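You operate a simulated robot arm through the tools that you are given. There is no shell and no other tool.

You run a simulated two-armed robot. Do the job below in one go: nothing can be reset, and whatever is moved stays where it is left.

TASK
Sponge off the smear under the returns tray.
Fine: slide the tray aside and back over the clean patch; leave the sponge in the yellow tub. What is to be rubbed or washed off counts as gone when no trace of it is left.
Where things are to end (x, y in the base frame): returns tray within 0.04 m of [0.85, 0.46].

The check looks at the end state, three seconds after you hand in, the way a careful person would. Anything else that was tipped, shoved, dropped, spilled or broken makes it a failure.

THE ROBOT
Two 7-joint arms with fingered hands on one trunk that stands fixed in place. Base frame: the origin is at the foot of the trunk, x ahead of it, y to its left, z up. Units: m, degrees, N and s.
The left shoulder is at [0.02, 0.269, 1.197], the right one opposite. Each reaches about 1.298 m from its shoulder. Payload 5 kg a hand.
Tool frame (each hand has its own): the origin (TCP) lies between the finger pads and is the grasp point; the fingertips stand 0.042 m ahead of it; z points along the fingers, y is the line along which they close. The gripper opens to 0.208 m; its body begins 0.119 m behind the TCP. The gripper is a hand of 4 fingers: y runs from the thumb to the fingers, the wrist lies at [0, 0, -0.317] in the tool frame, and closing takes about 1.5 s.
Orientation is that of the tool frame in the base frame, as [roll, pitch, yaw] about the fixed x, y, z axes, in that order (R = Rz(yaw) Ry(pitch) Rx(roll)). With the fingers straight down and closing along the base's y, the tool's x points along the base's -x, its y along +y and its z along -z.

THE INTERFACE
- The arms move only by the tool jog_arm. It takes "left_rows", "right_rows" or both (then of equal length, played together; a hand with none holds still); each is a list of rows, each a list of 7 numbers: the turn, a rotation vector about the base's x, y, z in degrees, then the shift along the base's x, y, z in m, then the finger opening in m, from 0 to 0.208. In form: [[rx, ry, rz, dx, dy, dz, fingers], ...]. A call has 1 to 20 rows; each row shifts and turns the commanded pose from where the row before left it. A row lasts 0.2 s, in which the tool goes at most 0.05 m and 8.6 degrees; a call with a longer step from one row to the next is refused whole, and so is a gripper value outside its range. Where a pose cannot be reached the arm comes as near as it can. A force on the tool above 50 N (or 10 N above the force at the start of the call, whichever is more), or a blocked arm, ends the call early, and 0.2 s more pass. Each finger travels about 0.153 m/s and halts on what it meets, pressing with about 21 N; the grip force reading is that of the motor and also rises with nothing between the fingers. The clock runs only during rows and for 0.2 s after the last one: add rows that do not move to give the fingers time. The reply holds the time, the measured pose of the TCP, the force on the tool along the base axes, the opening and the grip force, in the units named above and with some noise, with the torque about the TCP (base axes, N m) and any sound that the robot's microphone picked up.
- Cameras (640 x 400 px; columns grow to the right, rows downward): "scene" is now at [0.1507, 0.0115, 1.4812]; the picture's right is [0.08, -1.00, 0.00], its down [-0.46, -0.04, -0.89] and it looks along [0.89, 0.07, -0.46] (base axes); focal length 228 px, centre (320, 200). "left" rides on the left gripper at [-0.093, 0.001, -0.146] in its tool frame; the picture's right is [-0.01, -1.00, 0.00], its down [0.84, -0.01, -0.54] and it looks along [0.54, -0.01, 0.84] (tool axes); focal length 280 px, centre (320, 200). "right" rides on the right gripper at [0.093, 0.001, -0.146] in its tool frame; the picture's right is [-0.01, 1.00, 0.00], its down [-0.84, -0.01, -0.54] and it looks along [-0.54, -0.01, 0.84] (tool axes); focal length 280 px, centre (320, 200). There is no depth. A picture from a camera that has moved, and an enlarged one, comes with that camera's place and axes in the base frame and with its lens. The place of the scene camera against the robot may be out by one fixed shift of up to 0.018 m in any direction.
- get_image(camera): a new picture of that camera. No time passes.
- slide_trunk(by): moves the trunk up (or, below 0, down) by that many m; the arms and the scene camera ride with it, the base frame stays. It gives what a move gives, with no picture.
- set_grasp(shape, hand): the hand has 4 fingers and takes this shape, open, in about a second: jaw (thumb against the fingers, like two jaws); tri (thumb and two fingers); tip (a fingertip pinch); poke (one finger out to press); point (the index stretched); flat (the hand flat); cup (the hand cupped); fist (a fist). The gripper value then closes the fingers along that shape, each until it touches; the sizes above hold for jaw. It gives what a move gives, with no picture.
- aim_head(pan, tilt): turns the head with the scene camera to pan (to the left, within 80 degrees either way) and tilt (down, from -29 to 69), counted from straight ahead of the robot (the tilt from the chest, where the trunk bows). It gives what a move gives.
- zoom(camera, box): a new picture of the part [left, top, right, bottom] of that camera's present view, enlarged. No time passes.
- hand_in(): hands the job in; it is judged then, once.

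Places have to be worked out from the pictures, the camera data and where the tool is seen. Open the grippers and draw the arms clear of the work before you hand the job in, unless the task says otherwise.

The tools are called after ">>>" by a JSON object that holds its "name" and its "arguments". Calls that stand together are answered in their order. jog_arm: Moves the arms, as the interface text tells. Its arguments: {"type":"object","properties":{"left_rows":{"type":"array","items":{"type":"array","items":{"type":"number"}}},"right_rows":{"type":"array","items":{"type":"array","items":{"type":"number"}}}},"required":[]} The other tools are called the same way: slide_trunk (by) moves the trunk up or down; set_grasp (shape, hand) gives the hand a shape; aim_head (pan, tilt) turns the head that bears the scene camera; get_image (camera) takes a picture; zoom (camera, box) takes an enlarged picture of a part of a camera's view; hand_in () hands the job in.

At the start:

```text
t: 0.0
left_tool_pos: [0.6681, 0.6525, 1.2684]
left_tcp_rot: [180.0, 0.0, -161.7]
left_ft_force: [-0.8, 0.6, 0.6]
left_ft_torque: [-0.02, 0.0, 0.01]
left_width: 0.2077
left_finger_force: 0.0
left_shape: jaw
right_tool_pos: [0.4662, -0.0016, 1.2597]
right_tcp_rot: [180.0, 0.0, -161.9]
right_ft_force: [1.0, 0.0, -0.1]
right_ft_torque: [-0.03, 0.0, 0.0]
right_width: 0.2079
right_finger_force: 0.1
right_shape: jaw
trunk travel left (down, up): [-0.575, 0.046]
head pan, tilt (commanded): [4.4, 27.3]
```

scene: 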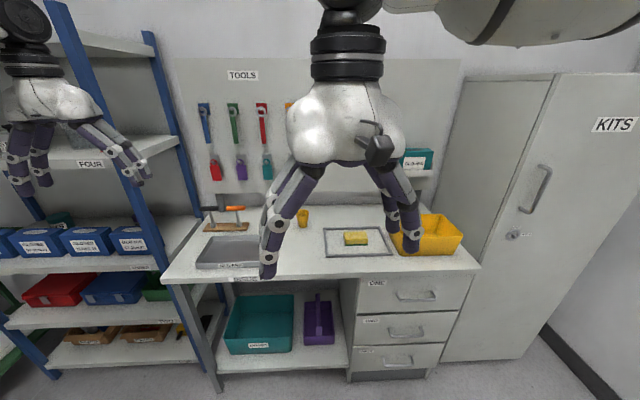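
right: 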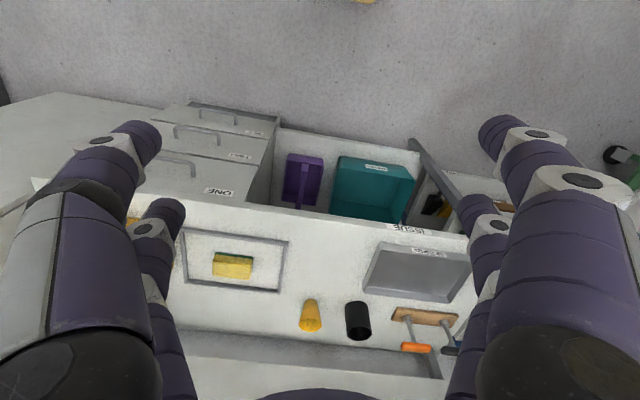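
left: 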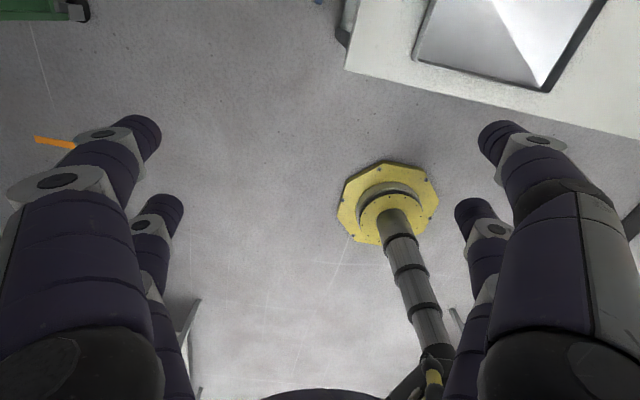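

I start by looking closer at the bench: the grey returns tray at left, the sponge on a marked mat, and the yellow tub at right.

>>> {"name": "zoom", "arguments": {"camera": "scene", "box": [160, 180, 320, 300]}}

>>> {"name": "zoom", "arguments": {"camera": "scene", "box": [310, 190, 490, 300]}}

>>> {"name": "zoom", "arguments": {"camera": "right", "box": [140, 180, 500, 400]}}

```text
3.33 times, centred on (240, 240) of scene
camera zoom: at [0.1507, 0.0115, 1.4812], right [0.08, -1.0, 0.0], down [-0.46, -0.04, -0.89], along [0.89, 0.07, -0.46], focal length 758 px, centre (587, 67)
```

zoom: 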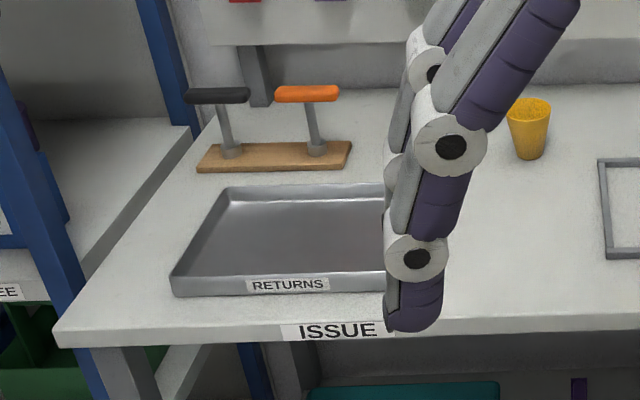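

```text
3.56 times, centred on (400, 245) of scene
camera zoom: at [0.1507, 0.0115, 1.4812], right [0.08, -1.0, 0.0], down [-0.46, -0.04, -0.89], along [0.89, 0.07, -0.46], focal length 809 px, centre (36, 40)
```

zoom: 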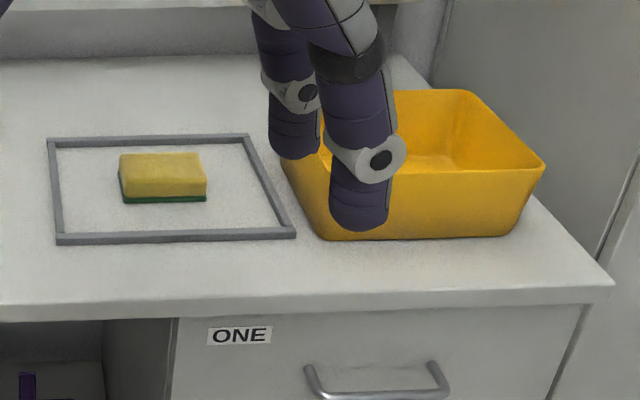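

```text
1.78 times, centred on (320, 290) of right
camera zoom: at [0.378, -0.0288, 1.4067], right [-0.3, 0.95, 0.0], down [0.8, 0.25, 0.54], along [0.51, 0.16, -0.84], focal length 498 px, centre (320, 40)
```

zoom: 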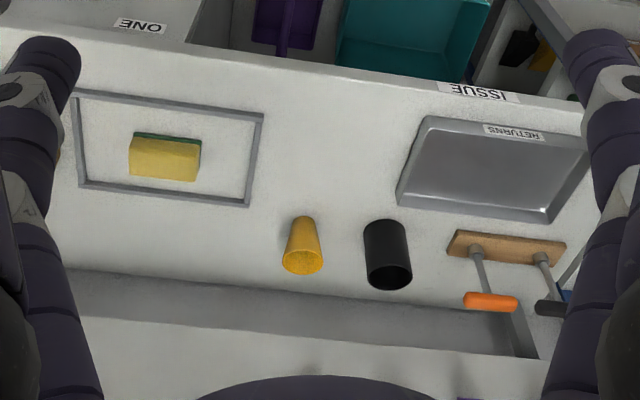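

The tray looks to be near (0.82, 0.39) on a bench at z about 0.89, and the sponge near (0.96, -0.09). I bring the right hand back out of the way toward the sponge's line, squaring its yaw, so that its camera sees the sponge and the scene camera sees the tray.

>>> {"name": "jog_arm", "arguments": {"right_rows": [[0, 0, -6.03, 0.044, -0.014, 0, 0.208], [0, 0, -6.03, 0.044, -0.014, 0, 0.208], [0, 0, -6.03, 0.044, -0.014, 0, 0.208], [0, 0, 0, 0.044, -0.014, 0, 0.208], [0, 0, 0, 0.044, -0.014, 0, 0.208], [0, 0, 0, 0.044, -0.014, 0, 0.208]]}}

>>> {"name": "get_image", "arguments": {"camera": "right"}}

>>> {"name": "get_image", "arguments": {"camera": "scene"}}

```text
t: 1.4
left_tool_pos: [0.6702, 0.6516, 1.2685]
left_tcp_rot: [-180.0, 0.1, -161.8]
left_ft_force: [1.4, -1.4, -0.3]
left_ft_torque: [0.06, 0.1, 0.02]
left_width: 0.2078
left_finger_force: 0.1
left_shape: jaw
right_tool_pos: [0.7334, -0.0849, 1.2597]
right_tcp_rot: [179.9, -0.2, -179.9]
right_ft_force: [1.5, -0.9, -0.1]
right_ft_torque: [0.04, 0.06, 0.0]
right_width: 0.2078
right_finger_force: 0.1
right_shape: jaw
trunk travel left (down, up): [-0.575, 0.046]
head pan, tilt (commanded): [4.4, 27.3]
```

```text
taken
camera right: at [0.6392, -0.085, 1.406], right [0.01, 1.0, 0.0], down [0.84, -0.01, 0.54], along [0.54, -0.01, -0.84], focal length 280 px, centre (320, 200)
```

right: 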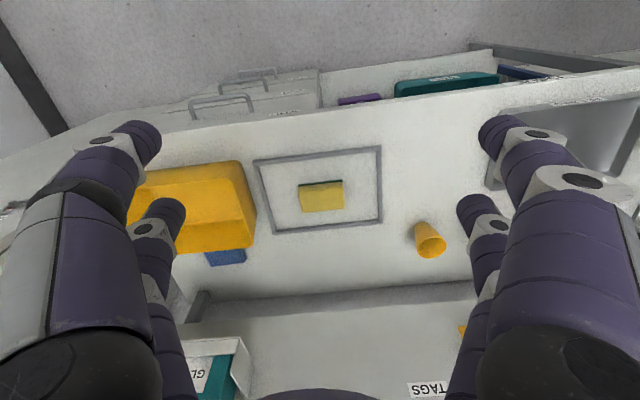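

```text
taken
camera scene: at [0.1516, 0.0112, 1.4809], right [0.08, -1.0, 0.0], down [-0.46, -0.04, -0.89], along [0.89, 0.07, -0.46], focal length 228 px, centre (320, 200)
```

scene: 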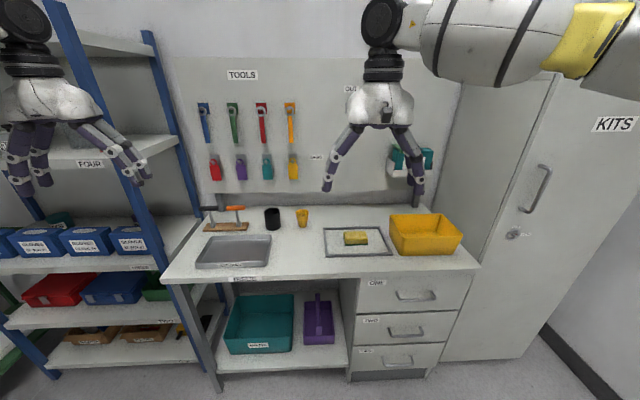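

Both views are now clear; I zoom on the tray, the sponge frame and the tub.

>>> {"name": "zoom", "arguments": {"camera": "scene", "box": [155, 195, 315, 295]}}

>>> {"name": "zoom", "arguments": {"camera": "scene", "box": [310, 195, 470, 295]}}

>>> {"name": "zoom", "arguments": {"camera": "right", "box": [120, 110, 440, 310]}}

```text
4.00 times, centred on (235, 245) of scene
camera zoom: at [0.1516, 0.0112, 1.4809], right [0.08, -1.0, 0.0], down [-0.46, -0.04, -0.89], along [0.89, 0.07, -0.46], focal length 910 px, centre (660, 20)
```

zoom: 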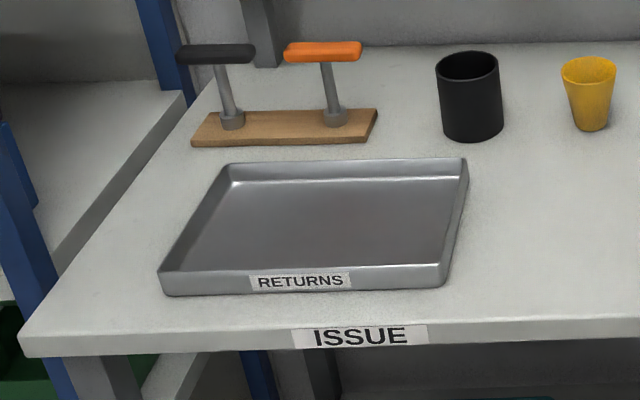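

```text
4.00 times, centred on (390, 245) of scene
camera zoom: at [0.1516, 0.0112, 1.4809], right [0.08, -1.0, 0.0], down [-0.46, -0.04, -0.89], along [0.89, 0.07, -0.46], focal length 910 px, centre (40, 20)
```

zoom: 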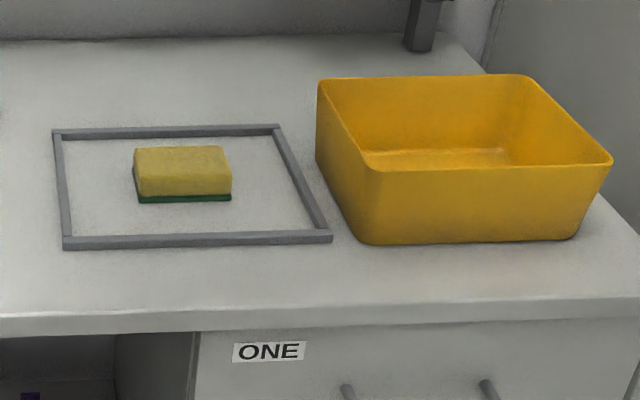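

```text
2.00 times, centred on (280, 210) of right
camera zoom: at [0.6392, -0.085, 1.406], right [0.01, 1.0, 0.0], down [0.84, -0.01, 0.54], along [0.54, -0.01, -0.84], focal length 561 px, centre (400, 180)
```

zoom: 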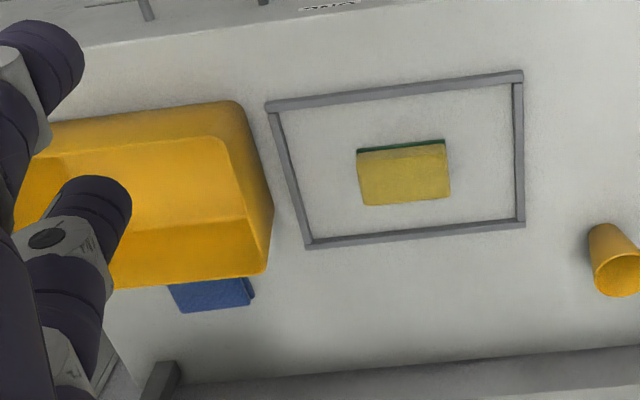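

The bench is turned about 7° (tray, frame and sponge with it), its top is at z ≈ 0.865, and the tray sits near (0.845, 0.40), about 0.25 × 0.16 × 0.03 m. I bring the left hand above the tray's left rim, squared to the bench, to look down with its camera.

>>> {"name": "jog_arm", "arguments": {"left_rows": [[0, 0, -5.7, 0, -0.045, 0, 0.208], [0, 0, -5.7, 0, -0.045, 0, 0.208], [0, 0, 0, 0, -0.04, 0, 0.208], [0, 0, 0, 0.045, 0, 0, 0.208], [0, 0, 0, 0.045, 0, 0, 0.208], [0, 0, 0, 0.045, 0, 0, 0.208], [0, 0, 0, 0, 0, 0, 0.208]]}}

>>> {"name": "get_image", "arguments": {"camera": "left"}}

>>> {"name": "get_image", "arguments": {"camera": "scene"}}

```text
t: 3.0
left_tool_pos: [0.8012, 0.5226, 1.2709]
left_tcp_rot: [180.0, 0.2, -173.2]
left_ft_force: [-2.1, -1.0, 2.2]
left_ft_torque: [-0.01, -0.35, -0.02]
left_width: 0.2079
left_finger_force: 0.0
left_shape: jaw
right_tool_pos: [0.7278, -0.0833, 1.2636]
right_tcp_rot: [180.0, 0.2, -179.8]
right_ft_force: [-2.8, 0.2, 1.3]
right_ft_torque: [-0.02, -0.29, 0.01]
right_width: 0.208
right_finger_force: 0.0
right_shape: jaw
trunk travel left (down, up): [-0.575, 0.046]
head pan, tilt (commanded): [4.4, 27.3]
```

```text
taken
camera left: at [0.8949, 0.5352, 1.4173], right [0.14, -0.99, 0.0], down [-0.84, -0.11, 0.54], along [-0.53, -0.07, -0.84], focal length 280 px, centre (320, 200)
```

left: 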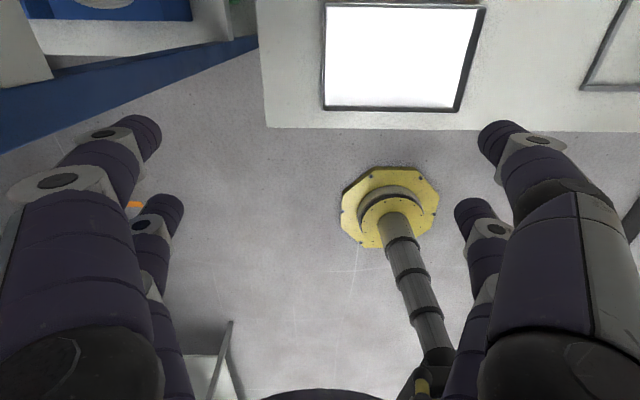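

```text
taken
camera scene: at [0.1474, 0.0114, 1.4819], right [0.08, -1.0, 0.0], down [-0.45, -0.04, -0.89], along [0.89, 0.07, -0.46], focal length 228 px, centre (320, 200)
```

scene: 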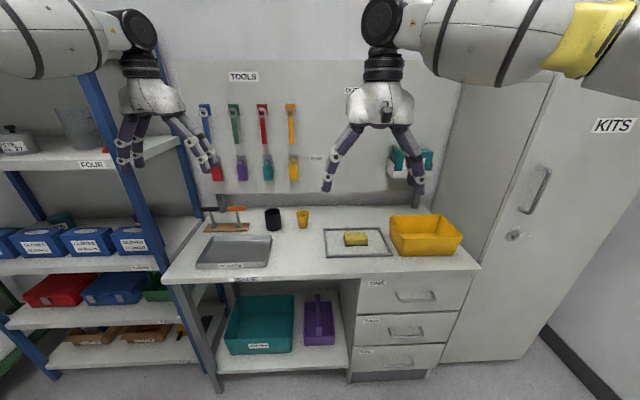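

The left camera puts the tray's rim corners at about (0.759,0.512), (0.917,0.533), (0.94,0.284), (0.786,0.267), so its centre is (0.85,0.40) and its left rim's middle is near (0.838,0.519). I move above that rim, part-close the fingers and go down to about z 1.03 to check.

>>> {"name": "jog_arm", "arguments": {"left_rows": [[0, 0, 0, 0.018, -0.002, -0.03, 0.16], [0, 0, 0, 0.018, -0.002, -0.04, 0.12], [0, 0, 0, 0, 0, -0.045, 0.09], [0, 0, 0, 0, 0, -0.045, 0.08], [0, 0, 0, 0, 0, -0.045, 0.08], [0, 0, 0, 0, 0, -0.035, 0.08], [0, 0, 0, 0, 0, 0, 0.08], [0, 0, 0, 0, 0, 0, 0.08]]}}

>>> {"name": "get_image", "arguments": {"camera": "left"}}

>>> {"name": "zoom", "arguments": {"camera": "scene", "box": [155, 155, 315, 295]}}

```text
t: 4.8
left_tool_pos: [0.8389, 0.5192, 1.0281]
left_tcp_rot: [-180.0, 0.0, -173.1]
left_ft_force: [-0.1, 0.2, -0.2]
left_ft_torque: [-0.02, 0.03, -0.01]
left_width: 0.0805
left_finger_force: 0.2
left_shape: jaw
right_tool_pos: [0.7313, -0.0847, 1.2597]
right_tcp_rot: [-180.0, 0.0, -179.7]
right_ft_force: [0.7, -0.3, -0.1]
right_ft_torque: [-0.06, 0.04, 0.0]
right_width: 0.2079
right_finger_force: 0.1
right_shape: jaw
trunk travel left (down, up): [-0.575, 0.046]
head pan, tilt (commanded): [4.4, 27.3]
```

```text
taken
camera left: at [0.9331, 0.5312, 1.1742], right [0.13, -0.99, 0.0], down [-0.83, -0.11, 0.54], along [-0.53, -0.07, -0.84], focal length 280 px, centre (320, 200)
```

left: 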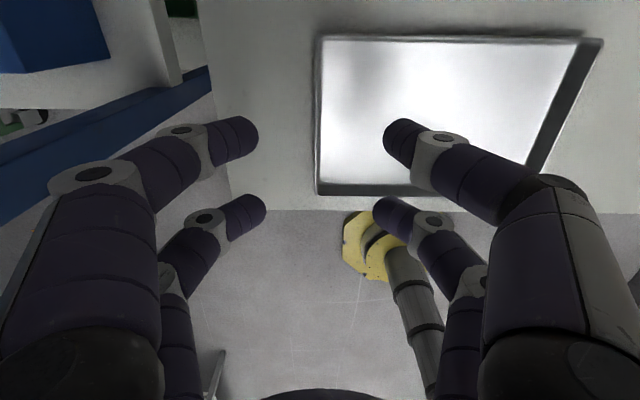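

```text
2.86 times, centred on (235, 225) of scene
camera zoom: at [0.1513, 0.0117, 1.4811], right [0.08, -1.0, 0.0], down [-0.46, -0.04, -0.89], along [0.89, 0.07, -0.46], focal length 650 px, centre (563, 129)
```

zoom: 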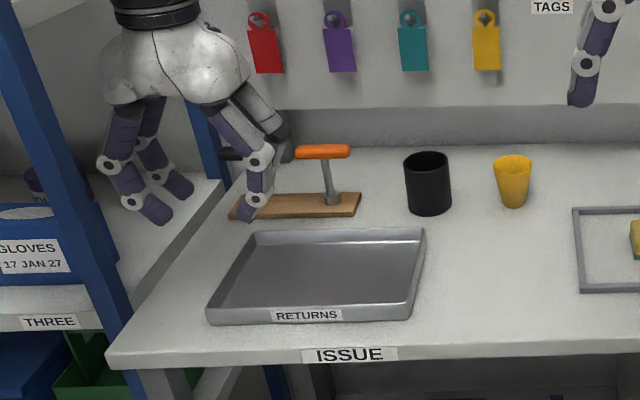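

The rim lies mid-way between the finger pads. I descend with the fingers straddling the left rim, gently for the last part, watching the force.

>>> {"name": "jog_arm", "arguments": {"left_rows": [[0, 0, 0, 0.002, 0, -0.035, 0.08], [0, 0, 0, 0, 0, -0.03, 0.08], [0, 0, 0, 0, 0, -0.015, 0.08], [0, 0, 0, 0, 0, -0.01, 0.08], [0, 0, 0, 0, 0, -0.01, 0.08], [0, 0, 0, 0, 0, 0, 0.08]]}}

>>> {"name": "get_image", "arguments": {"camera": "left"}}

>>> {"name": "zoom", "arguments": {"camera": "scene", "box": [155, 175, 315, 295]}}

```text
t: 6.2
left_tool_pos: [0.8415, 0.5182, 0.9266]
left_tcp_rot: [180.0, -0.1, -173.0]
left_ft_force: [-0.8, 0.2, 0.3]
left_ft_torque: [-0.01, -0.05, 0.01]
left_width: 0.0806
left_finger_force: 0.0
left_shape: jaw
right_tool_pos: [0.7311, -0.086, 1.2605]
right_tcp_rot: [-180.0, 0.0, -179.8]
right_ft_force: [-0.2, -0.5, 0.3]
right_ft_torque: [-0.01, -0.02, 0.01]
right_width: 0.2081
right_finger_force: 0.1
right_shape: jaw
trunk travel left (down, up): [-0.575, 0.046]
head pan, tilt (commanded): [4.4, 27.3]
```

```text
taken
camera left: at [0.9347, 0.5318, 1.074], right [0.13, -0.99, 0.0], down [-0.84, -0.11, 0.54], along [-0.53, -0.07, -0.84], focal length 280 px, centre (320, 200)
```

left: 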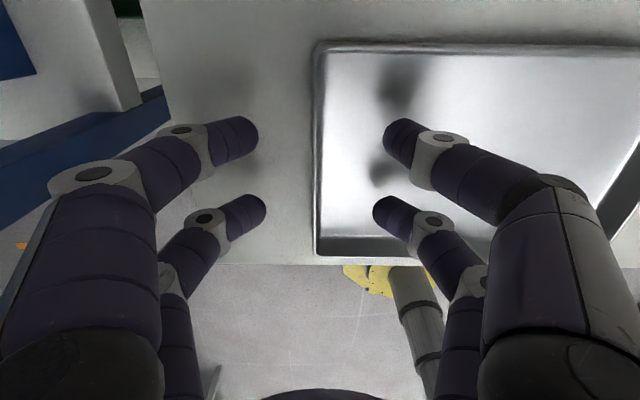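

```text
3.33 times, centred on (235, 235) of scene
camera zoom: at [0.1504, 0.0113, 1.4813], right [0.08, -1.0, 0.0], down [-0.46, -0.04, -0.89], along [0.89, 0.07, -0.46], focal length 758 px, centre (603, 83)
```

zoom: 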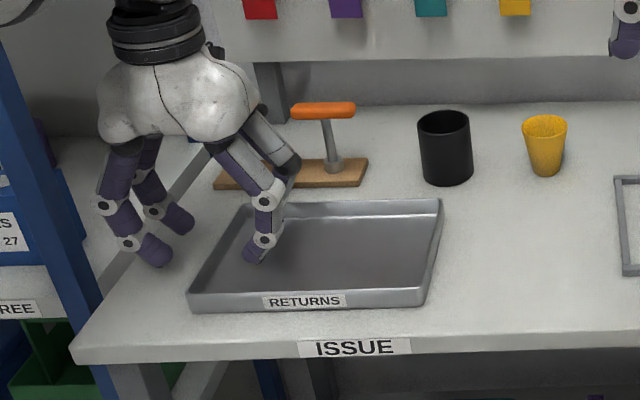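

The fingers straddle the rim with no contact, tips about 1.5 cm above the bench. I lower another 6 mm and close on the rim.

>>> {"name": "jog_arm", "arguments": {"left_rows": [[0, 0, 0, 0, 0, -0.006, 0.08], [0, 0, 0, 0, 0, 0, 0.06], [0, 0, 0, 0, 0, 0, 0.04], [0, 0, 0, 0, 0, 0, 0.02], [0, 0, 0, 0, 0, 0, 0.0], [0, 0, 0, 0, 0, 0, 0.0], [0, 0, 0, 0, 0, 0, 0.0], [0, 0, 0, 0, 0, 0, 0.0]]}}

>>> {"name": "get_image", "arguments": {"camera": "left"}}

>>> {"name": "zoom", "arguments": {"camera": "scene", "box": [155, 175, 315, 295]}}

```text
t: 8.0
left_tool_pos: [0.8411, 0.519, 0.9211]
left_tcp_rot: [-180.0, 0.1, -173.1]
left_ft_force: [0.0, -0.4, -0.7]
left_ft_torque: [-0.04, -0.05, 0.0]
left_width: 0.0002
left_finger_force: 21.0
left_shape: jaw
right_tool_pos: [0.7308, -0.0845, 1.26]
right_tcp_rot: [180.0, 0.0, -179.7]
right_ft_force: [-1.1, 0.5, -0.6]
right_ft_torque: [-0.01, -0.03, -0.03]
right_width: 0.2078
right_finger_force: 0.1
right_shape: jaw
trunk travel left (down, up): [-0.575, 0.046]
head pan, tilt (commanded): [4.4, 27.3]
```

```text
taken
camera left: at [0.9352, 0.5317, 1.0672], right [0.13, -0.99, 0.0], down [-0.84, -0.11, 0.54], along [-0.53, -0.07, -0.84], focal length 280 px, centre (320, 200)
```

left: 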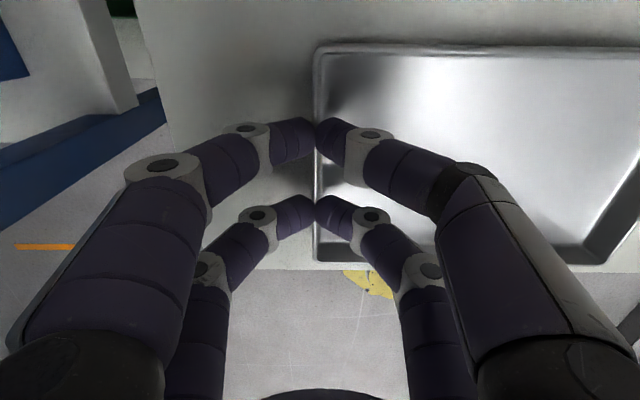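

```text
3.33 times, centred on (235, 235) of scene
camera zoom: at [0.1508, 0.0115, 1.4811], right [0.08, -1.0, 0.0], down [-0.46, -0.04, -0.89], along [0.89, 0.07, -0.46], focal length 758 px, centre (603, 83)
```

zoom: 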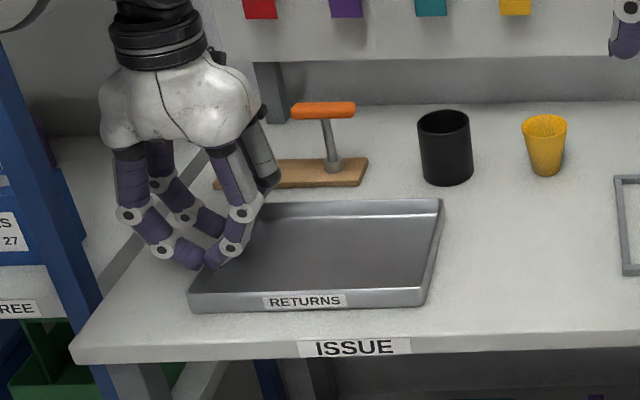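

The grip reads fully closed (width 0), so the tips may have met above the rim rather than on it. I zoom in to see where the tips sit.

>>> {"name": "zoom", "arguments": {"camera": "left", "box": [230, 80, 410, 260]}}

>>> {"name": "zoom", "arguments": {"camera": "scene", "box": [175, 215, 255, 265]}}

```text
2.22 times, centred on (320, 170) of left
camera zoom: at [0.9352, 0.5317, 1.0672], right [0.13, -0.99, 0.0], down [-0.84, -0.11, 0.54], along [-0.53, -0.07, -0.84], focal length 623 px, centre (320, 267)
```

zoom: 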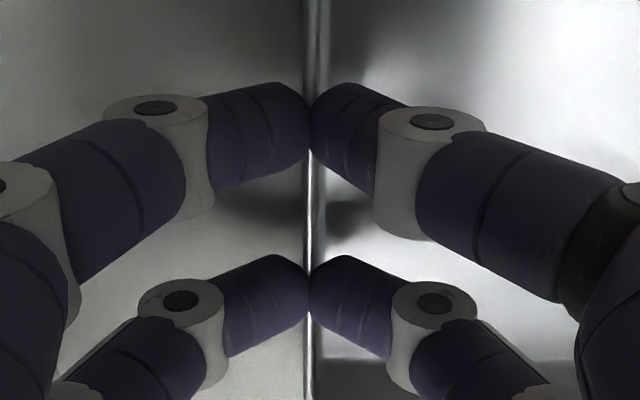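

```text
8.00 times, centred on (215, 240) of scene
camera zoom: at [0.1508, 0.0115, 1.4811], right [0.08, -1.0, 0.0], down [-0.46, -0.04, -0.89], along [0.89, 0.07, -0.46], focal length 1820 px, centre (1160, -120)
```

zoom: 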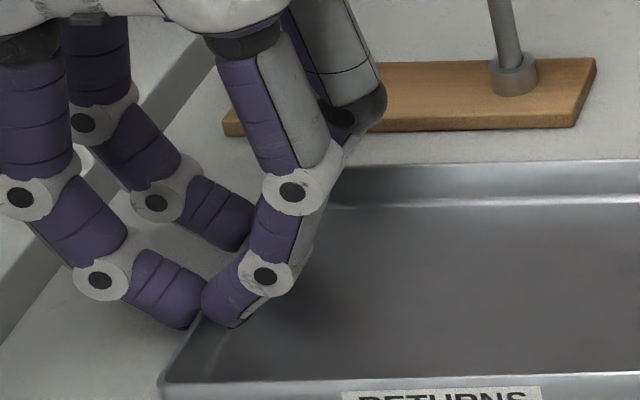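

The tips met just on top of the rim, so the rim is a little lower than I took it (top near z 0.885, bench near 0.857). I open, lower in small steps while watching the force, and close again.

>>> {"name": "jog_arm", "arguments": {"left_rows": [[0, 0, 0, 0, 0, 0, 0.03], [0, 0, 0, 0, 0, 0, 0.06], [0, 0, 0, 0, 0, 0, 0.06], [0, 0, 0, 0, 0, -0.004, 0.06], [0, 0, 0, 0, 0, -0.004, 0.06], [0, 0, 0, 0, 0, -0.004, 0.06], [0, 0, 0, 0, 0, 0, 0.06]]}}

>>> {"name": "zoom", "arguments": {"camera": "left", "box": [230, 80, 410, 260]}}

```text
t: 9.6
left_tool_pos: [0.8426, 0.52, 0.9093]
left_tcp_rot: [-179.9, 0.0, -173.1]
left_ft_force: [-1.0, 0.2, -0.3]
left_ft_torque: [0.01, 0.01, -0.02]
left_width: 0.0595
left_finger_force: 0.2
left_shape: jaw
right_tool_pos: [0.7309, -0.0845, 1.2604]
right_tcp_rot: [-179.9, -0.1, -179.8]
right_ft_force: [-1.1, -0.3, -0.1]
right_ft_torque: [0.0, -0.03, 0.0]
right_width: 0.208
right_finger_force: 0.0
right_shape: jaw
trunk travel left (down, up): [-0.575, 0.046]
head pan, tilt (commanded): [4.4, 27.3]
```

```text
2.22 times, centred on (320, 170) of left
camera zoom: at [0.9356, 0.5316, 1.0562], right [0.13, -0.99, 0.0], down [-0.84, -0.11, 0.54], along [-0.53, -0.07, -0.84], focal length 623 px, centre (320, 267)
```

zoom: 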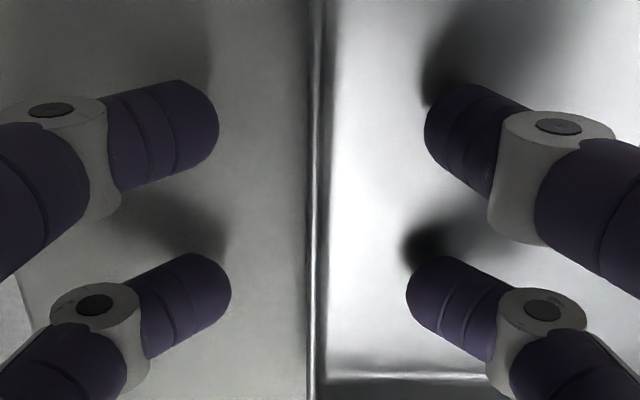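

No contact yet, and the tips look closer to the bench on either side of the wall. I close on the rim now.

>>> {"name": "jog_arm", "arguments": {"left_rows": [[0, 0, 0, 0, 0, 0, 0.04], [0, 0, 0, 0, 0, 0, 0.02], [0, 0, 0, 0, 0, 0, 0.0], [0, 0, 0, 0, 0, 0, 0.0], [0, 0, 0, 0, 0, 0, 0.0]]}}

>>> {"name": "zoom", "arguments": {"camera": "left", "box": [230, 80, 410, 260]}}

>>> {"name": "zoom", "arguments": {"camera": "scene", "box": [175, 215, 255, 265]}}

```text
t: 10.8
left_tool_pos: [0.8425, 0.5186, 0.9096]
left_tcp_rot: [180.0, 0.1, -173.1]
left_ft_force: [0.4, -0.4, 0.5]
left_ft_torque: [-0.01, -0.03, -0.01]
left_width: 0.0
left_finger_force: 21.2
left_shape: jaw
right_tool_pos: [0.731, -0.0845, 1.2596]
right_tcp_rot: [179.9, 0.0, -179.8]
right_ft_force: [-0.2, 0.0, -0.1]
right_ft_torque: [0.0, 0.01, 0.0]
right_width: 0.2079
right_finger_force: 0.0
right_shape: jaw
trunk travel left (down, up): [-0.575, 0.046]
head pan, tilt (commanded): [4.4, 27.3]
```

```text
2.22 times, centred on (320, 170) of left
camera zoom: at [0.9358, 0.5315, 1.0558], right [0.13, -0.99, 0.0], down [-0.84, -0.11, 0.54], along [-0.53, -0.07, -0.84], focal length 623 px, centre (320, 267)
```

zoom: 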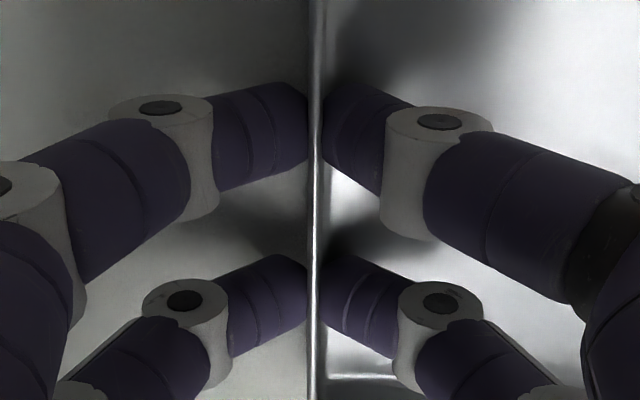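

```text
8.00 times, centred on (215, 240) of scene
camera zoom: at [0.1509, 0.0115, 1.4811], right [0.08, -1.0, 0.0], down [-0.46, -0.04, -0.89], along [0.89, 0.07, -0.46], focal length 1820 px, centre (1160, -120)
```

zoom: 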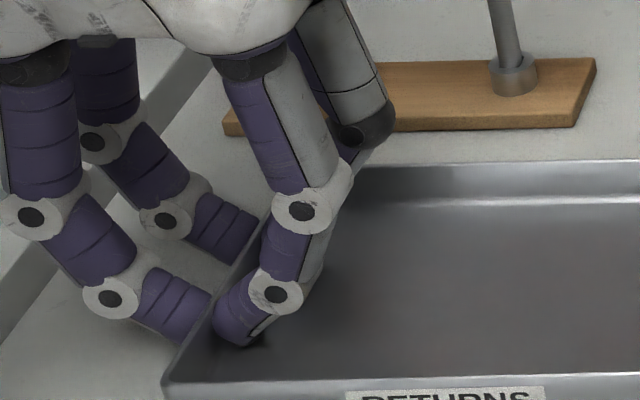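

The rim is now held between both finger pairs. I slide the tray right along the bench, first a short test stretch.

>>> {"name": "jog_arm", "arguments": {"left_rows": [[0, 0, 0, 0.0012, -0.0099, 0, 0], [0, 0, 0, 0.0018, -0.0149, 0, 0], [0, 0, 0, 0.0018, -0.0149, 0, 0], [0, 0, 0, 0.0012, -0.0099, 0, 0]]}}

>>> {"name": "get_image", "arguments": {"camera": "left"}}

>>> {"name": "zoom", "arguments": {"camera": "scene", "box": [155, 195, 355, 295]}}

```text
t: 11.8
left_tool_pos: [0.8486, 0.4693, 0.9096]
left_tcp_rot: [179.9, 0.0, -173.1]
left_ft_force: [-0.4, -0.4, -0.1]
left_ft_torque: [0.03, -0.01, 0.03]
left_width: 0.0
left_finger_force: 21.0
left_shape: jaw
right_tool_pos: [0.7307, -0.0851, 1.2588]
right_tcp_rot: [-179.9, 0.1, -179.9]
right_ft_force: [0.0, -0.4, -0.2]
right_ft_torque: [0.0, 0.01, 0.0]
right_width: 0.2077
right_finger_force: 0.0
right_shape: jaw
trunk travel left (down, up): [-0.575, 0.046]
head pan, tilt (commanded): [4.4, 27.3]
```

```text
taken
camera left: at [0.942, 0.481, 1.0564], right [0.13, -0.99, 0.0], down [-0.83, -0.11, 0.54], along [-0.53, -0.07, -0.84], focal length 280 px, centre (320, 200)
```

left: 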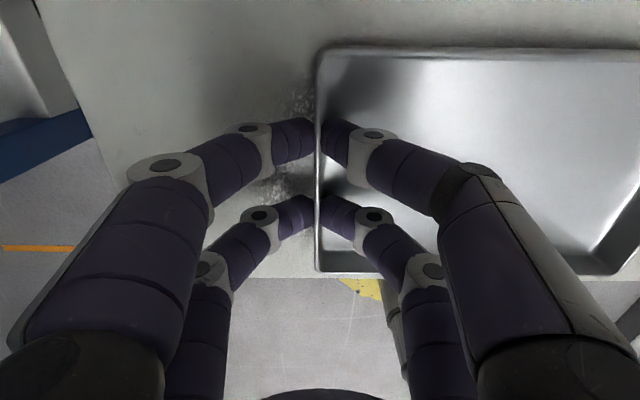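

```text
3.20 times, centred on (255, 245) of scene
camera zoom: at [0.1509, 0.0114, 1.4811], right [0.08, -1.0, 0.0], down [-0.46, -0.04, -0.89], along [0.89, 0.07, -0.46], focal length 728 px, centre (528, 56)
```

zoom: 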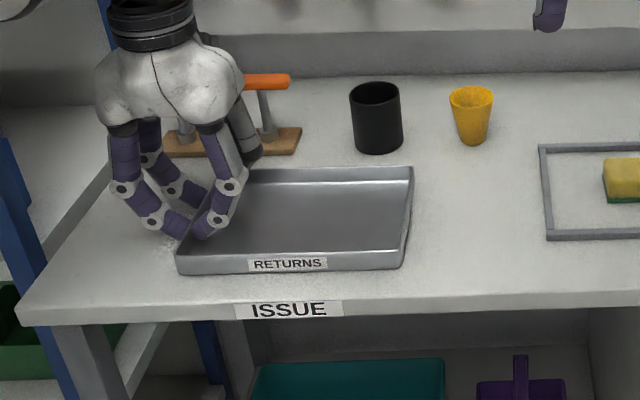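

The tray follows cleanly and a grey speckled smear shows where its left part stood. I slide on another 0.155 m, which still leaves a gap to the sponge frame.

>>> {"name": "jog_arm", "arguments": {"left_rows": [[0, 0, 0, 0.0018, -0.0149, 0, 0], [0, 0, 0, 0.0024, -0.0199, 0, 0], [0, 0, 0, 0.0024, -0.0199, 0, 0], [0, 0, 0, 0.0024, -0.0199, 0, 0], [0, 0, 0, 0.0024, -0.0199, 0, 0], [0, 0, 0, 0.0024, -0.0199, 0, 0], [0, 0, 0, 0.0024, -0.0199, 0, 0], [0, 0, 0, 0.0018, -0.0149, 0, 0]]}}

>>> {"name": "get_image", "arguments": {"camera": "left"}}

>>> {"name": "zoom", "arguments": {"camera": "scene", "box": [155, 195, 355, 295]}}

```text
t: 13.6
left_tool_pos: [0.8144, 0.3496, 0.9248]
left_tcp_rot: [-179.8, 0.3, -173.1]
left_ft_force: [-0.1, -0.2, -3.4]
left_ft_torque: [0.14, 0.01, 0.07]
left_width: 0.0
left_finger_force: 21.1
left_shape: jaw
left hand out of reach, approached as far as the arm can: row 3, 4, 5, 6, 7, 8
right_tool_pos: [0.7298, -0.0844, 1.2597]
right_tcp_rot: [179.9, 0.0, -179.9]
right_ft_force: [-0.3, 0.0, 0.0]
right_ft_torque: [-0.03, -0.03, 0.01]
right_width: 0.208
right_finger_force: 0.1
right_shape: jaw
trunk travel left (down, up): [-0.575, 0.046]
head pan, tilt (commanded): [4.4, 27.3]
```

```text
taken
camera left: at [0.9071, 0.3623, 1.0714], right [0.13, -0.99, 0.0], down [-0.84, -0.11, 0.54], along [-0.53, -0.07, -0.84], focal length 280 px, centre (320, 200)
```

left: 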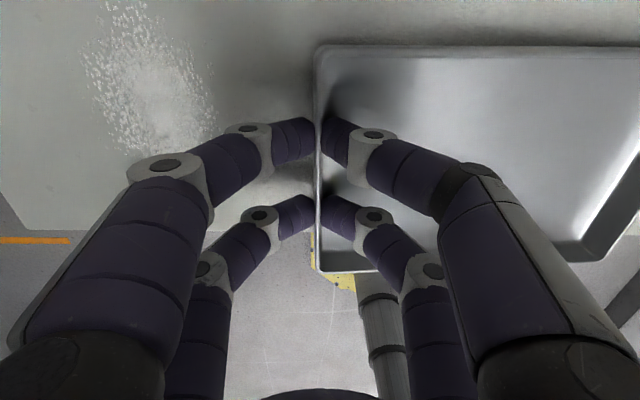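

```text
3.20 times, centred on (255, 245) of scene
camera zoom: at [0.1509, 0.0114, 1.4812], right [0.08, -1.0, 0.0], down [-0.46, -0.04, -0.89], along [0.89, 0.07, -0.46], focal length 728 px, centre (528, 56)
```

zoom: 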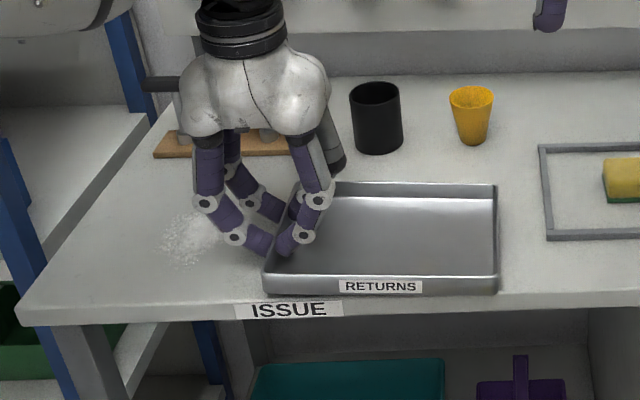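

The arm ran out of reach part-way: the hand ended at (0.814, 0.350) and 1.5 cm high, so the tray's held side is slightly lifted and its front is close to the bench edge. The smear is fully bared around (0.85, 0.48), so I ease back a little in y and see how the commanded pose follows, to set the rim down.

>>> {"name": "jog_arm", "arguments": {"left_rows": [[0, 0, 0, 0, 0.02, 0, 0], [0, 0, 0, 0, 0, 0, 0]]}}

>>> {"name": "get_image", "arguments": {"camera": "left"}}

```text
t: 14.2
left_tool_pos: [0.8166, 0.3698, 0.9248]
left_tcp_rot: [-180.0, -0.1, -173.1]
left_ft_force: [-0.6, 0.5, -2.8]
left_ft_torque: [0.1, -0.07, -0.03]
left_width: 0.0002
left_finger_force: 21.2
left_shape: jaw
right_tool_pos: [0.731, -0.0854, 1.2588]
right_tcp_rot: [179.9, -0.1, -179.9]
right_ft_force: [0.7, -0.3, 0.3]
right_ft_torque: [0.02, 0.01, -0.02]
right_width: 0.2078
right_finger_force: 0.0
right_shape: jaw
trunk travel left (down, up): [-0.575, 0.046]
head pan, tilt (commanded): [4.4, 27.3]
```

```text
taken
camera left: at [0.9098, 0.3816, 1.0708], right [0.13, -0.99, 0.0], down [-0.83, -0.11, 0.54], along [-0.53, -0.07, -0.84], focal length 280 px, centre (320, 200)
```

left: 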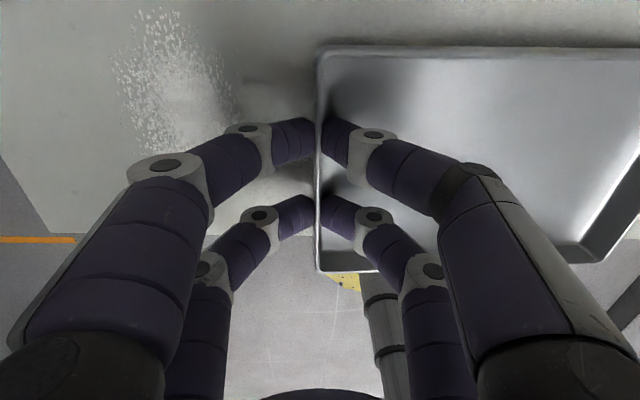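

The commanded pose follows the reached one. Now I lower the held rim by the 1.5 cm it was raised.

>>> {"name": "jog_arm", "arguments": {"left_rows": [[0, 0, 0, 0, 0, -0.005, 0], [0, 0, 0, 0, 0, -0.005, 0], [0, 0, 0, 0, 0, -0.005, 0], [0, 0, 0, 0, 0, 0, 0]]}}

>>> {"name": "zoom", "arguments": {"camera": "scene", "box": [155, 195, 355, 295]}}

```text
t: 15.2
left_tool_pos: [0.8167, 0.3691, 0.9095]
left_tcp_rot: [180.0, 0.2, -173.0]
left_ft_force: [0.0, 0.4, -2.2]
left_ft_torque: [-0.07, -0.06, 0.05]
left_width: 0.0
left_finger_force: 21.3
left_shape: jaw
right_tool_pos: [0.7295, -0.0838, 1.2604]
right_tcp_rot: [180.0, -0.1, -179.8]
right_ft_force: [0.1, -0.9, 0.0]
right_ft_torque: [0.02, -0.01, 0.03]
right_width: 0.2079
right_finger_force: 0.1
right_shape: jaw
trunk travel left (down, up): [-0.575, 0.046]
head pan, tilt (commanded): [4.4, 27.3]
```

```text
3.20 times, centred on (255, 245) of scene
camera zoom: at [0.1508, 0.0115, 1.4812], right [0.08, -1.0, 0.0], down [-0.46, -0.04, -0.89], along [0.89, 0.07, -0.46], focal length 728 px, centre (528, 56)
```

zoom: 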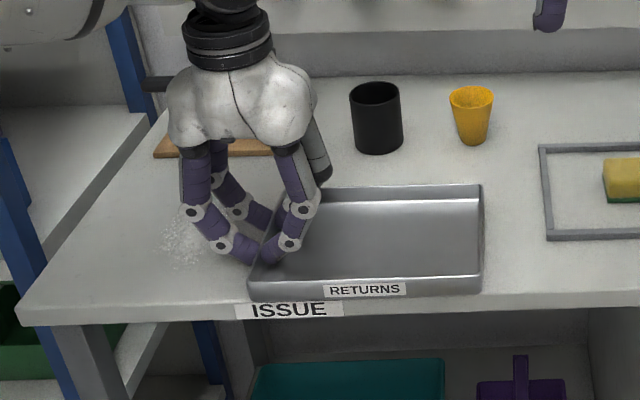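

The rim is down again at (0.817, 0.369) and reach held there. I set it down the last bit, let go, and rise clear so I can probe the left arm's reach freely before deciding how to shift the tray away from the bench edge.

>>> {"name": "jog_arm", "arguments": {"left_rows": [[0, 0, 0, 0, 0, -0.002, 0], [0, 0, 0, 0, 0, 0, 0.02], [0, 0, 0, 0, 0, 0, 0.04], [0, 0, 0, 0, 0, 0, 0.06], [0, 0, 0, 0, 0, 0.01, 0.06], [0, 0, 0, 0, 0, 0.03, 0.06], [0, 0, 0, 0, 0, 0.04, 0.06], [0, 0, 0, 0, 0, 0.04, 0.06]]}}

>>> {"name": "get_image", "arguments": {"camera": "left"}}

>>> {"name": "zoom", "arguments": {"camera": "scene", "box": [155, 195, 355, 295]}}

```text
t: 17.0
left_tool_pos: [0.8119, 0.3685, 1.0298]
left_tcp_rot: [180.0, 0.0, -173.0]
left_ft_force: [-0.9, -0.1, -0.2]
left_ft_torque: [0.05, -0.06, 0.03]
left_width: 0.0596
left_finger_force: 0.0
left_shape: jaw
right_tool_pos: [0.7315, -0.0851, 1.2597]
right_tcp_rot: [179.9, -0.1, -179.9]
right_ft_force: [-0.9, -1.2, -0.5]
right_ft_torque: [0.07, -0.07, 0.01]
right_width: 0.2079
right_finger_force: 0.0
right_shape: jaw
trunk travel left (down, up): [-0.575, 0.046]
head pan, tilt (commanded): [4.4, 27.3]
```

```text
taken
camera left: at [0.9053, 0.3803, 1.1756], right [0.13, -0.99, 0.0], down [-0.84, -0.11, 0.54], along [-0.53, -0.07, -0.84], focal length 280 px, centre (320, 200)
```

left: 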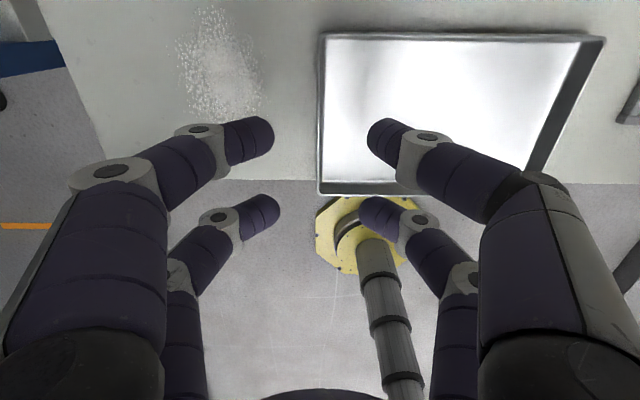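

```text
3.20 times, centred on (255, 245) of scene
camera zoom: at [0.1502, 0.0111, 1.4813], right [0.08, -1.0, 0.0], down [-0.46, -0.04, -0.89], along [0.89, 0.07, -0.46], focal length 728 px, centre (528, 56)
```

zoom: 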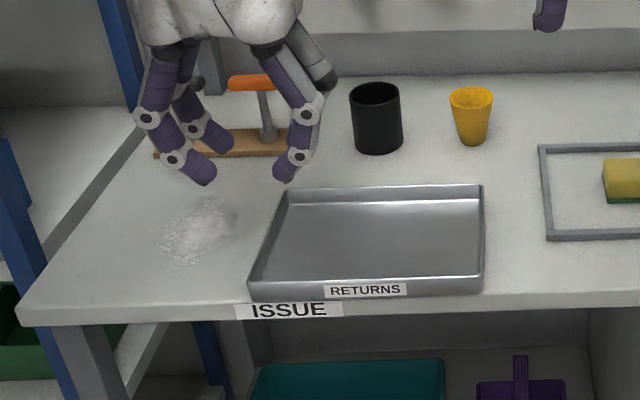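

The smear (about 9 × 11 cm, around (0.85, 0.48)) is open, and the tray rests with its front at the bench edge. I probe the left arm's reach in free air: first further out in x, then right.

>>> {"name": "jog_arm", "arguments": {"left_rows": [[0, 0, 0, 0.02, 0, 0, 0.06], [0, 0, 0, 0.02, 0, 0, 0.06], [0, 0, 0, 0, -0.02, 0, 0.06], [0, 0, 0, 0, -0.02, 0, 0.06], [0, 0, 0, 0, -0.02, 0, 0.06]]}}

```text
t: 18.2
left_tool_pos: [0.8192, 0.3311, 1.0316]
left_tcp_rot: [-179.9, 0.2, -173.2]
left_ft_force: [-0.3, -0.9, -0.5]
left_ft_torque: [0.05, 0.01, 0.02]
left_width: 0.0597
left_finger_force: 0.0
left_shape: jaw
left hand out of reach, approached as far as the arm can: row 2, 3, 4, 5
right_tool_pos: [0.7318, -0.0852, 1.2598]
right_tcp_rot: [-180.0, 0.0, -179.8]
right_ft_force: [0.4, -1.4, 1.6]
right_ft_torque: [0.06, 0.01, 0.0]
right_width: 0.2079
right_finger_force: 0.1
right_shape: jaw
trunk travel left (down, up): [-0.575, 0.046]
head pan, tilt (commanded): [4.4, 27.3]
```

Reach stops near x 0.83 at this yaw. I turn the hand clockwise by 8° and try again outward to see whether yaw is the limit.

>>> {"name": "jog_arm", "arguments": {"left_rows": [[0, 0, -8, 0, 0, 0, 0.06], [0, 0, 0, 0.02, 0, 0, 0.06], [0, 0, 0, 0.02, 0, 0, 0.06]]}}

```text
t: 19.0
left_tool_pos: [0.8318, 0.3499, 1.0306]
left_tcp_rot: [-179.9, 0.2, 178.7]
left_ft_force: [-0.2, -0.3, -0.1]
left_ft_torque: [0.05, -0.01, 0.0]
left_width: 0.0597
left_finger_force: 0.0
left_shape: jaw
left hand out of reach, approached as far as the arm can: row 2, 3
right_tool_pos: [0.7317, -0.0836, 1.2595]
right_tcp_rot: [-180.0, -0.1, -179.8]
right_ft_force: [0.0, 0.0, 0.1]
right_ft_torque: [0.04, -0.05, 0.03]
right_width: 0.2077
right_finger_force: 0.1
right_shape: jaw
trunk travel left (down, up): [-0.575, 0.046]
head pan, tilt (commanded): [4.4, 27.3]
```

The limit is not the hand's yaw but the arm's posture (elbow out to the left). I raise the left hand and lower the trunk by 0.2 m to see whether a lower shoulder gives more reach.

>>> {"name": "jog_arm", "arguments": {"left_rows": [[0, 0, 4, 0, 0, 0.045, 0.06], [0, 0, 4, 0, 0, 0.045, 0.06], [0, 0, 0, 0, 0, 0.045, 0.06], [0, 0, 0, 0, 0, 0.045, 0.06], [0, 0, 0, 0, 0, 0.02, 0.06]]}}

>>> {"name": "slide_trunk", "arguments": {"by": -0.2}}

```text
t: 20.2
left_tool_pos: [0.8134, 0.3624, 1.1938]
left_tcp_rot: [-179.8, 0.2, -173.1]
left_ft_force: [0.4, 0.3, 0.8]
left_ft_torque: [-0.03, -0.05, 0.02]
left_width: 0.0594
left_finger_force: 0.1
left_shape: jaw
left hand out of reach, approached as far as the arm can: row 2, 3, 4, 5
right_tool_pos: [0.7303, -0.0852, 1.2592]
right_tcp_rot: [-179.9, -0.1, -179.8]
right_ft_force: [-0.8, -0.1, -0.2]
right_ft_torque: [-0.01, -0.02, 0.02]
right_width: 0.2079
right_finger_force: 0.0
right_shape: jaw
trunk travel left (down, up): [-0.575, 0.046]
head pan, tilt (commanded): [4.4, 27.3]
```

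```text
t: 22.4
left_tool_pos: [0.8108, 0.3638, 0.995]
left_tcp_rot: [-180.0, 0.1, -173.1]
left_ft_force: [-0.1, 0.2, 0.0]
left_ft_torque: [-0.01, -0.08, -0.01]
left_width: 0.06
left_finger_force: 0.1
left_shape: jaw
right_tool_pos: [0.7316, -0.0843, 1.0602]
right_tcp_rot: [-180.0, 0.0, -179.9]
right_ft_force: [-0.1, 0.1, 1.2]
right_ft_torque: [0.01, -0.04, 0.02]
right_width: 0.2077
right_finger_force: 0.0
right_shape: jaw
trunk travel left (down, up): [-0.375, 0.246]
head pan, tilt (commanded): [4.4, 27.3]
```

The trunk is lower; now I test the left arm outward and rightward again at about z 1.0.

>>> {"name": "jog_arm", "arguments": {"left_rows": [[0, 0, 0, 0, -0.02, 0, 0.06], [0, 0, 0, 0.02, 0, 0, 0.06], [0, 0, 0, 0.02, 0, 0, 0.06]]}}

>>> {"name": "get_image", "arguments": {"camera": "scene"}}

```text
t: 23.2
left_tool_pos: [0.8196, 0.3525, 0.9825]
left_tcp_rot: [180.0, 0.1, -173.2]
left_ft_force: [-0.2, 0.0, 0.8]
left_ft_torque: [0.05, 0.01, 0.0]
left_width: 0.0596
left_finger_force: 0.1
left_shape: jaw
left hand out of reach, approached as far as the arm can: row 2, 3
right_tool_pos: [0.7309, -0.0843, 1.0602]
right_tcp_rot: [-180.0, 0.0, -179.9]
right_ft_force: [0.3, -0.1, 0.3]
right_ft_torque: [0.05, 0.01, 0.0]
right_width: 0.2079
right_finger_force: 0.1
right_shape: jaw
trunk travel left (down, up): [-0.375, 0.246]
head pan, tilt (commanded): [4.4, 27.3]
```

```text
taken
camera scene: at [0.1664, 0.0112, 1.2786], right [0.08, -1.0, 0.0], down [-0.46, -0.04, -0.89], along [0.89, 0.07, -0.46], focal length 228 px, centre (320, 200)
```

scene: 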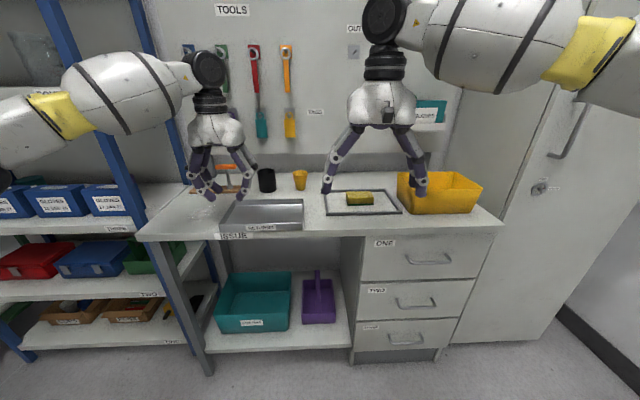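

The trunk height hardly matters. Before settling on a plan I check the right arm's reach: first out toward the sponge, at height.

>>> {"name": "jog_arm", "arguments": {"right_rows": [[0, 0, 3.4, 0.04, 0, 0, 0.208], [0, 0, 3.4, 0.04, 0, 0, 0.208], [0, 0, 0, 0.04, 0, 0, 0.208], [0, 0, 0, 0.04, 0, 0, 0.208], [0, 0, 0, 0.04, 0, 0, 0.208], [0, 0, 0, 0.04, 0, 0, 0.208]]}}

```text
t: 24.6
left_tool_pos: [0.8187, 0.3555, 0.9817]
left_tcp_rot: [-179.8, -0.1, -173.1]
left_ft_force: [-0.8, 0.6, -0.7]
left_ft_torque: [-0.14, -0.01, -0.02]
left_width: 0.06
left_finger_force: 0.0
left_shape: jaw
right_tool_pos: [0.9025, -0.0921, 1.0463]
right_tcp_rot: [-179.8, -0.1, -173.0]
right_ft_force: [0.3, 2.3, -0.4]
right_ft_torque: [-0.38, 0.03, 0.02]
right_width: 0.2079
right_finger_force: 0.1
right_shape: jaw
right hand out of reach, approached as far as the arm can: row 5, 6
trunk travel left (down, up): [-0.375, 0.246]
head pan, tilt (commanded): [4.4, 27.3]
```

The right arm's limit here is true stretch (about 0.97 m shoulder to wrist), which is best with the shoulder at the original height, so I raise the trunk back. The left wrist seems to be in a turned-round posture, so I then draw the left hand back and try turning it half round in free air.

>>> {"name": "slide_trunk", "arguments": {"by": 0.2}}

>>> {"name": "jog_arm", "arguments": {"left_rows": [[0, 0, 8, -0.03, 0.03, 0, 0.06], [0, 0, 8, -0.03, 0.03, 0, 0.06], [0, 0, 8, -0.03, 0.02, 0, 0.06], [0, 0, 8, 0, 0, 0, 0.06], [0, 0, 8, 0, 0, 0, 0.06], [0, 0, 8, 0, 0, 0, 0.06], [0, 0, 8, 0, 0, 0, 0.06], [0, 0, 8, 0, 0, 0, 0.06]]}}

```text
t: 26.7
left_tool_pos: [0.8138, 0.3542, 1.1941]
left_tcp_rot: [-179.8, 1.2, -173.1]
left_ft_force: [0.2, -0.5, 0.0]
left_ft_torque: [-0.01, 0.07, 0.02]
left_width: 0.0598
left_finger_force: 0.0
left_shape: jaw
right_tool_pos: [0.8932, -0.0966, 1.2689]
right_tcp_rot: [-179.9, 1.3, -173.1]
right_ft_force: [0.6, 0.1, -0.2]
right_ft_torque: [0.0, 0.07, 0.01]
right_width: 0.2079
right_finger_force: 0.1
right_shape: jaw
trunk travel left (down, up): [-0.575, 0.046]
head pan, tilt (commanded): [4.4, 27.3]
```

```text
t: 28.5
left_tool_pos: [0.7234, 0.4341, 1.1958]
left_tcp_rot: [-179.7, 1.1, -108.9]
left_ft_force: [0.7, -0.8, -0.4]
left_ft_torque: [-0.03, 0.02, -0.02]
left_width: 0.0597
left_finger_force: 0.0
left_shape: jaw
right_tool_pos: [0.8923, -0.0961, 1.2703]
right_tcp_rot: [-179.8, 1.4, -173.0]
right_ft_force: [-0.5, -0.3, -0.8]
right_ft_torque: [0.0, 0.03, 0.04]
right_width: 0.2081
right_finger_force: 0.2
right_shape: jaw
trunk travel left (down, up): [-0.575, 0.046]
head pan, tilt (commanded): [4.4, 27.3]
```

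The turn goes freely so far (yaw -109°). I continue turning toward yaw +5°.

>>> {"name": "jog_arm", "arguments": {"left_rows": [[0, 0, 8, 0, 0, 0, 0.06], [0, 0, 8, 0, 0, 0, 0.06], [0, 0, 8, 0, 0, 0, 0.06], [0, 0, 8, 0, 0, 0, 0.06], [0, 0, 8, 0, 0, 0, 0.06], [0, 0, 8, 0, 0, 0, 0.06], [0, 0, 8, 0, 0, 0, 0.06], [0, 0, 8, 0, 0, 0, 0.06], [0, 0, 8, 0, 0, 0, 0.06], [0, 0, 8, 0, 0, 0, 0.06], [0, 0, 8, 0, 0, 0, 0.06], [0, 0, 8, 0, 0, 0, 0.06], [0, 0, 8, 0, 0, 0, 0.06], [0, 0, 8, 0, 0, 0, 0.06]]}}

>>> {"name": "get_image", "arguments": {"camera": "scene"}}

>>> {"name": "get_image", "arguments": {"camera": "left"}}

```text
t: 31.5
left_tool_pos: [0.7235, 0.4357, 1.1959]
left_tcp_rot: [-179.8, 1.2, 3.0]
left_ft_force: [-0.3, 0.7, -0.1]
left_ft_torque: [-0.03, -0.01, -0.01]
left_width: 0.06
left_finger_force: 0.1
left_shape: jaw
right_tool_pos: [0.8932, -0.0962, 1.2705]
right_tcp_rot: [-179.9, 1.4, -173.1]
right_ft_force: [0.6, -0.2, -0.3]
right_ft_torque: [0.01, 0.01, -0.02]
right_width: 0.2078
right_finger_force: 0.1
right_shape: jaw
trunk travel left (down, up): [-0.575, 0.046]
head pan, tilt (commanded): [4.4, 27.3]
```

```text
taken
camera scene: at [0.1507, 0.0115, 1.4812], right [0.08, -1.0, 0.0], down [-0.46, -0.04, -0.89], along [0.89, 0.07, -0.46], focal length 228 px, centre (320, 200)
```

scene: 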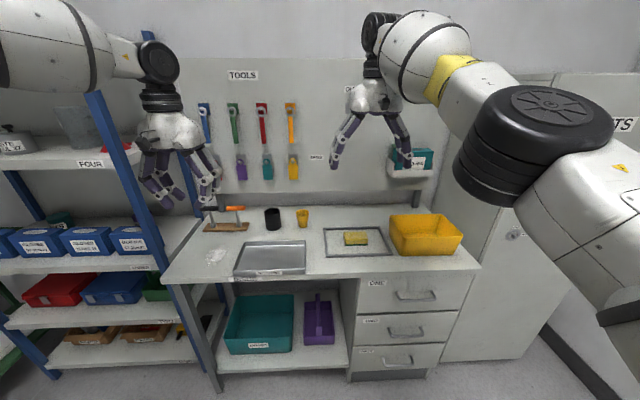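

```text
taken
camera left: at [0.6346, 0.428, 1.3439], right [-0.07, 1.0, 0.01], down [0.85, 0.05, 0.52], along [0.52, 0.04, -0.85], focal length 280 px, centre (320, 200)
```

left: 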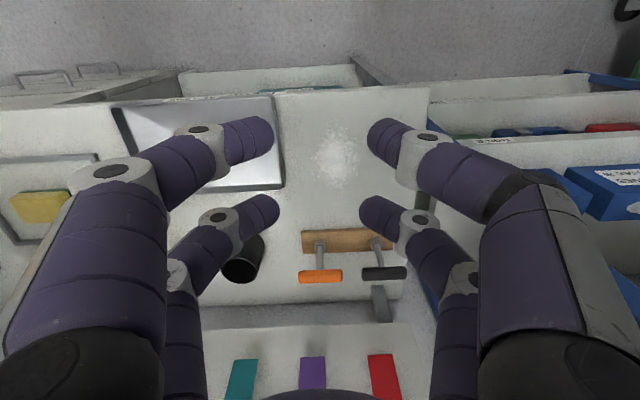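

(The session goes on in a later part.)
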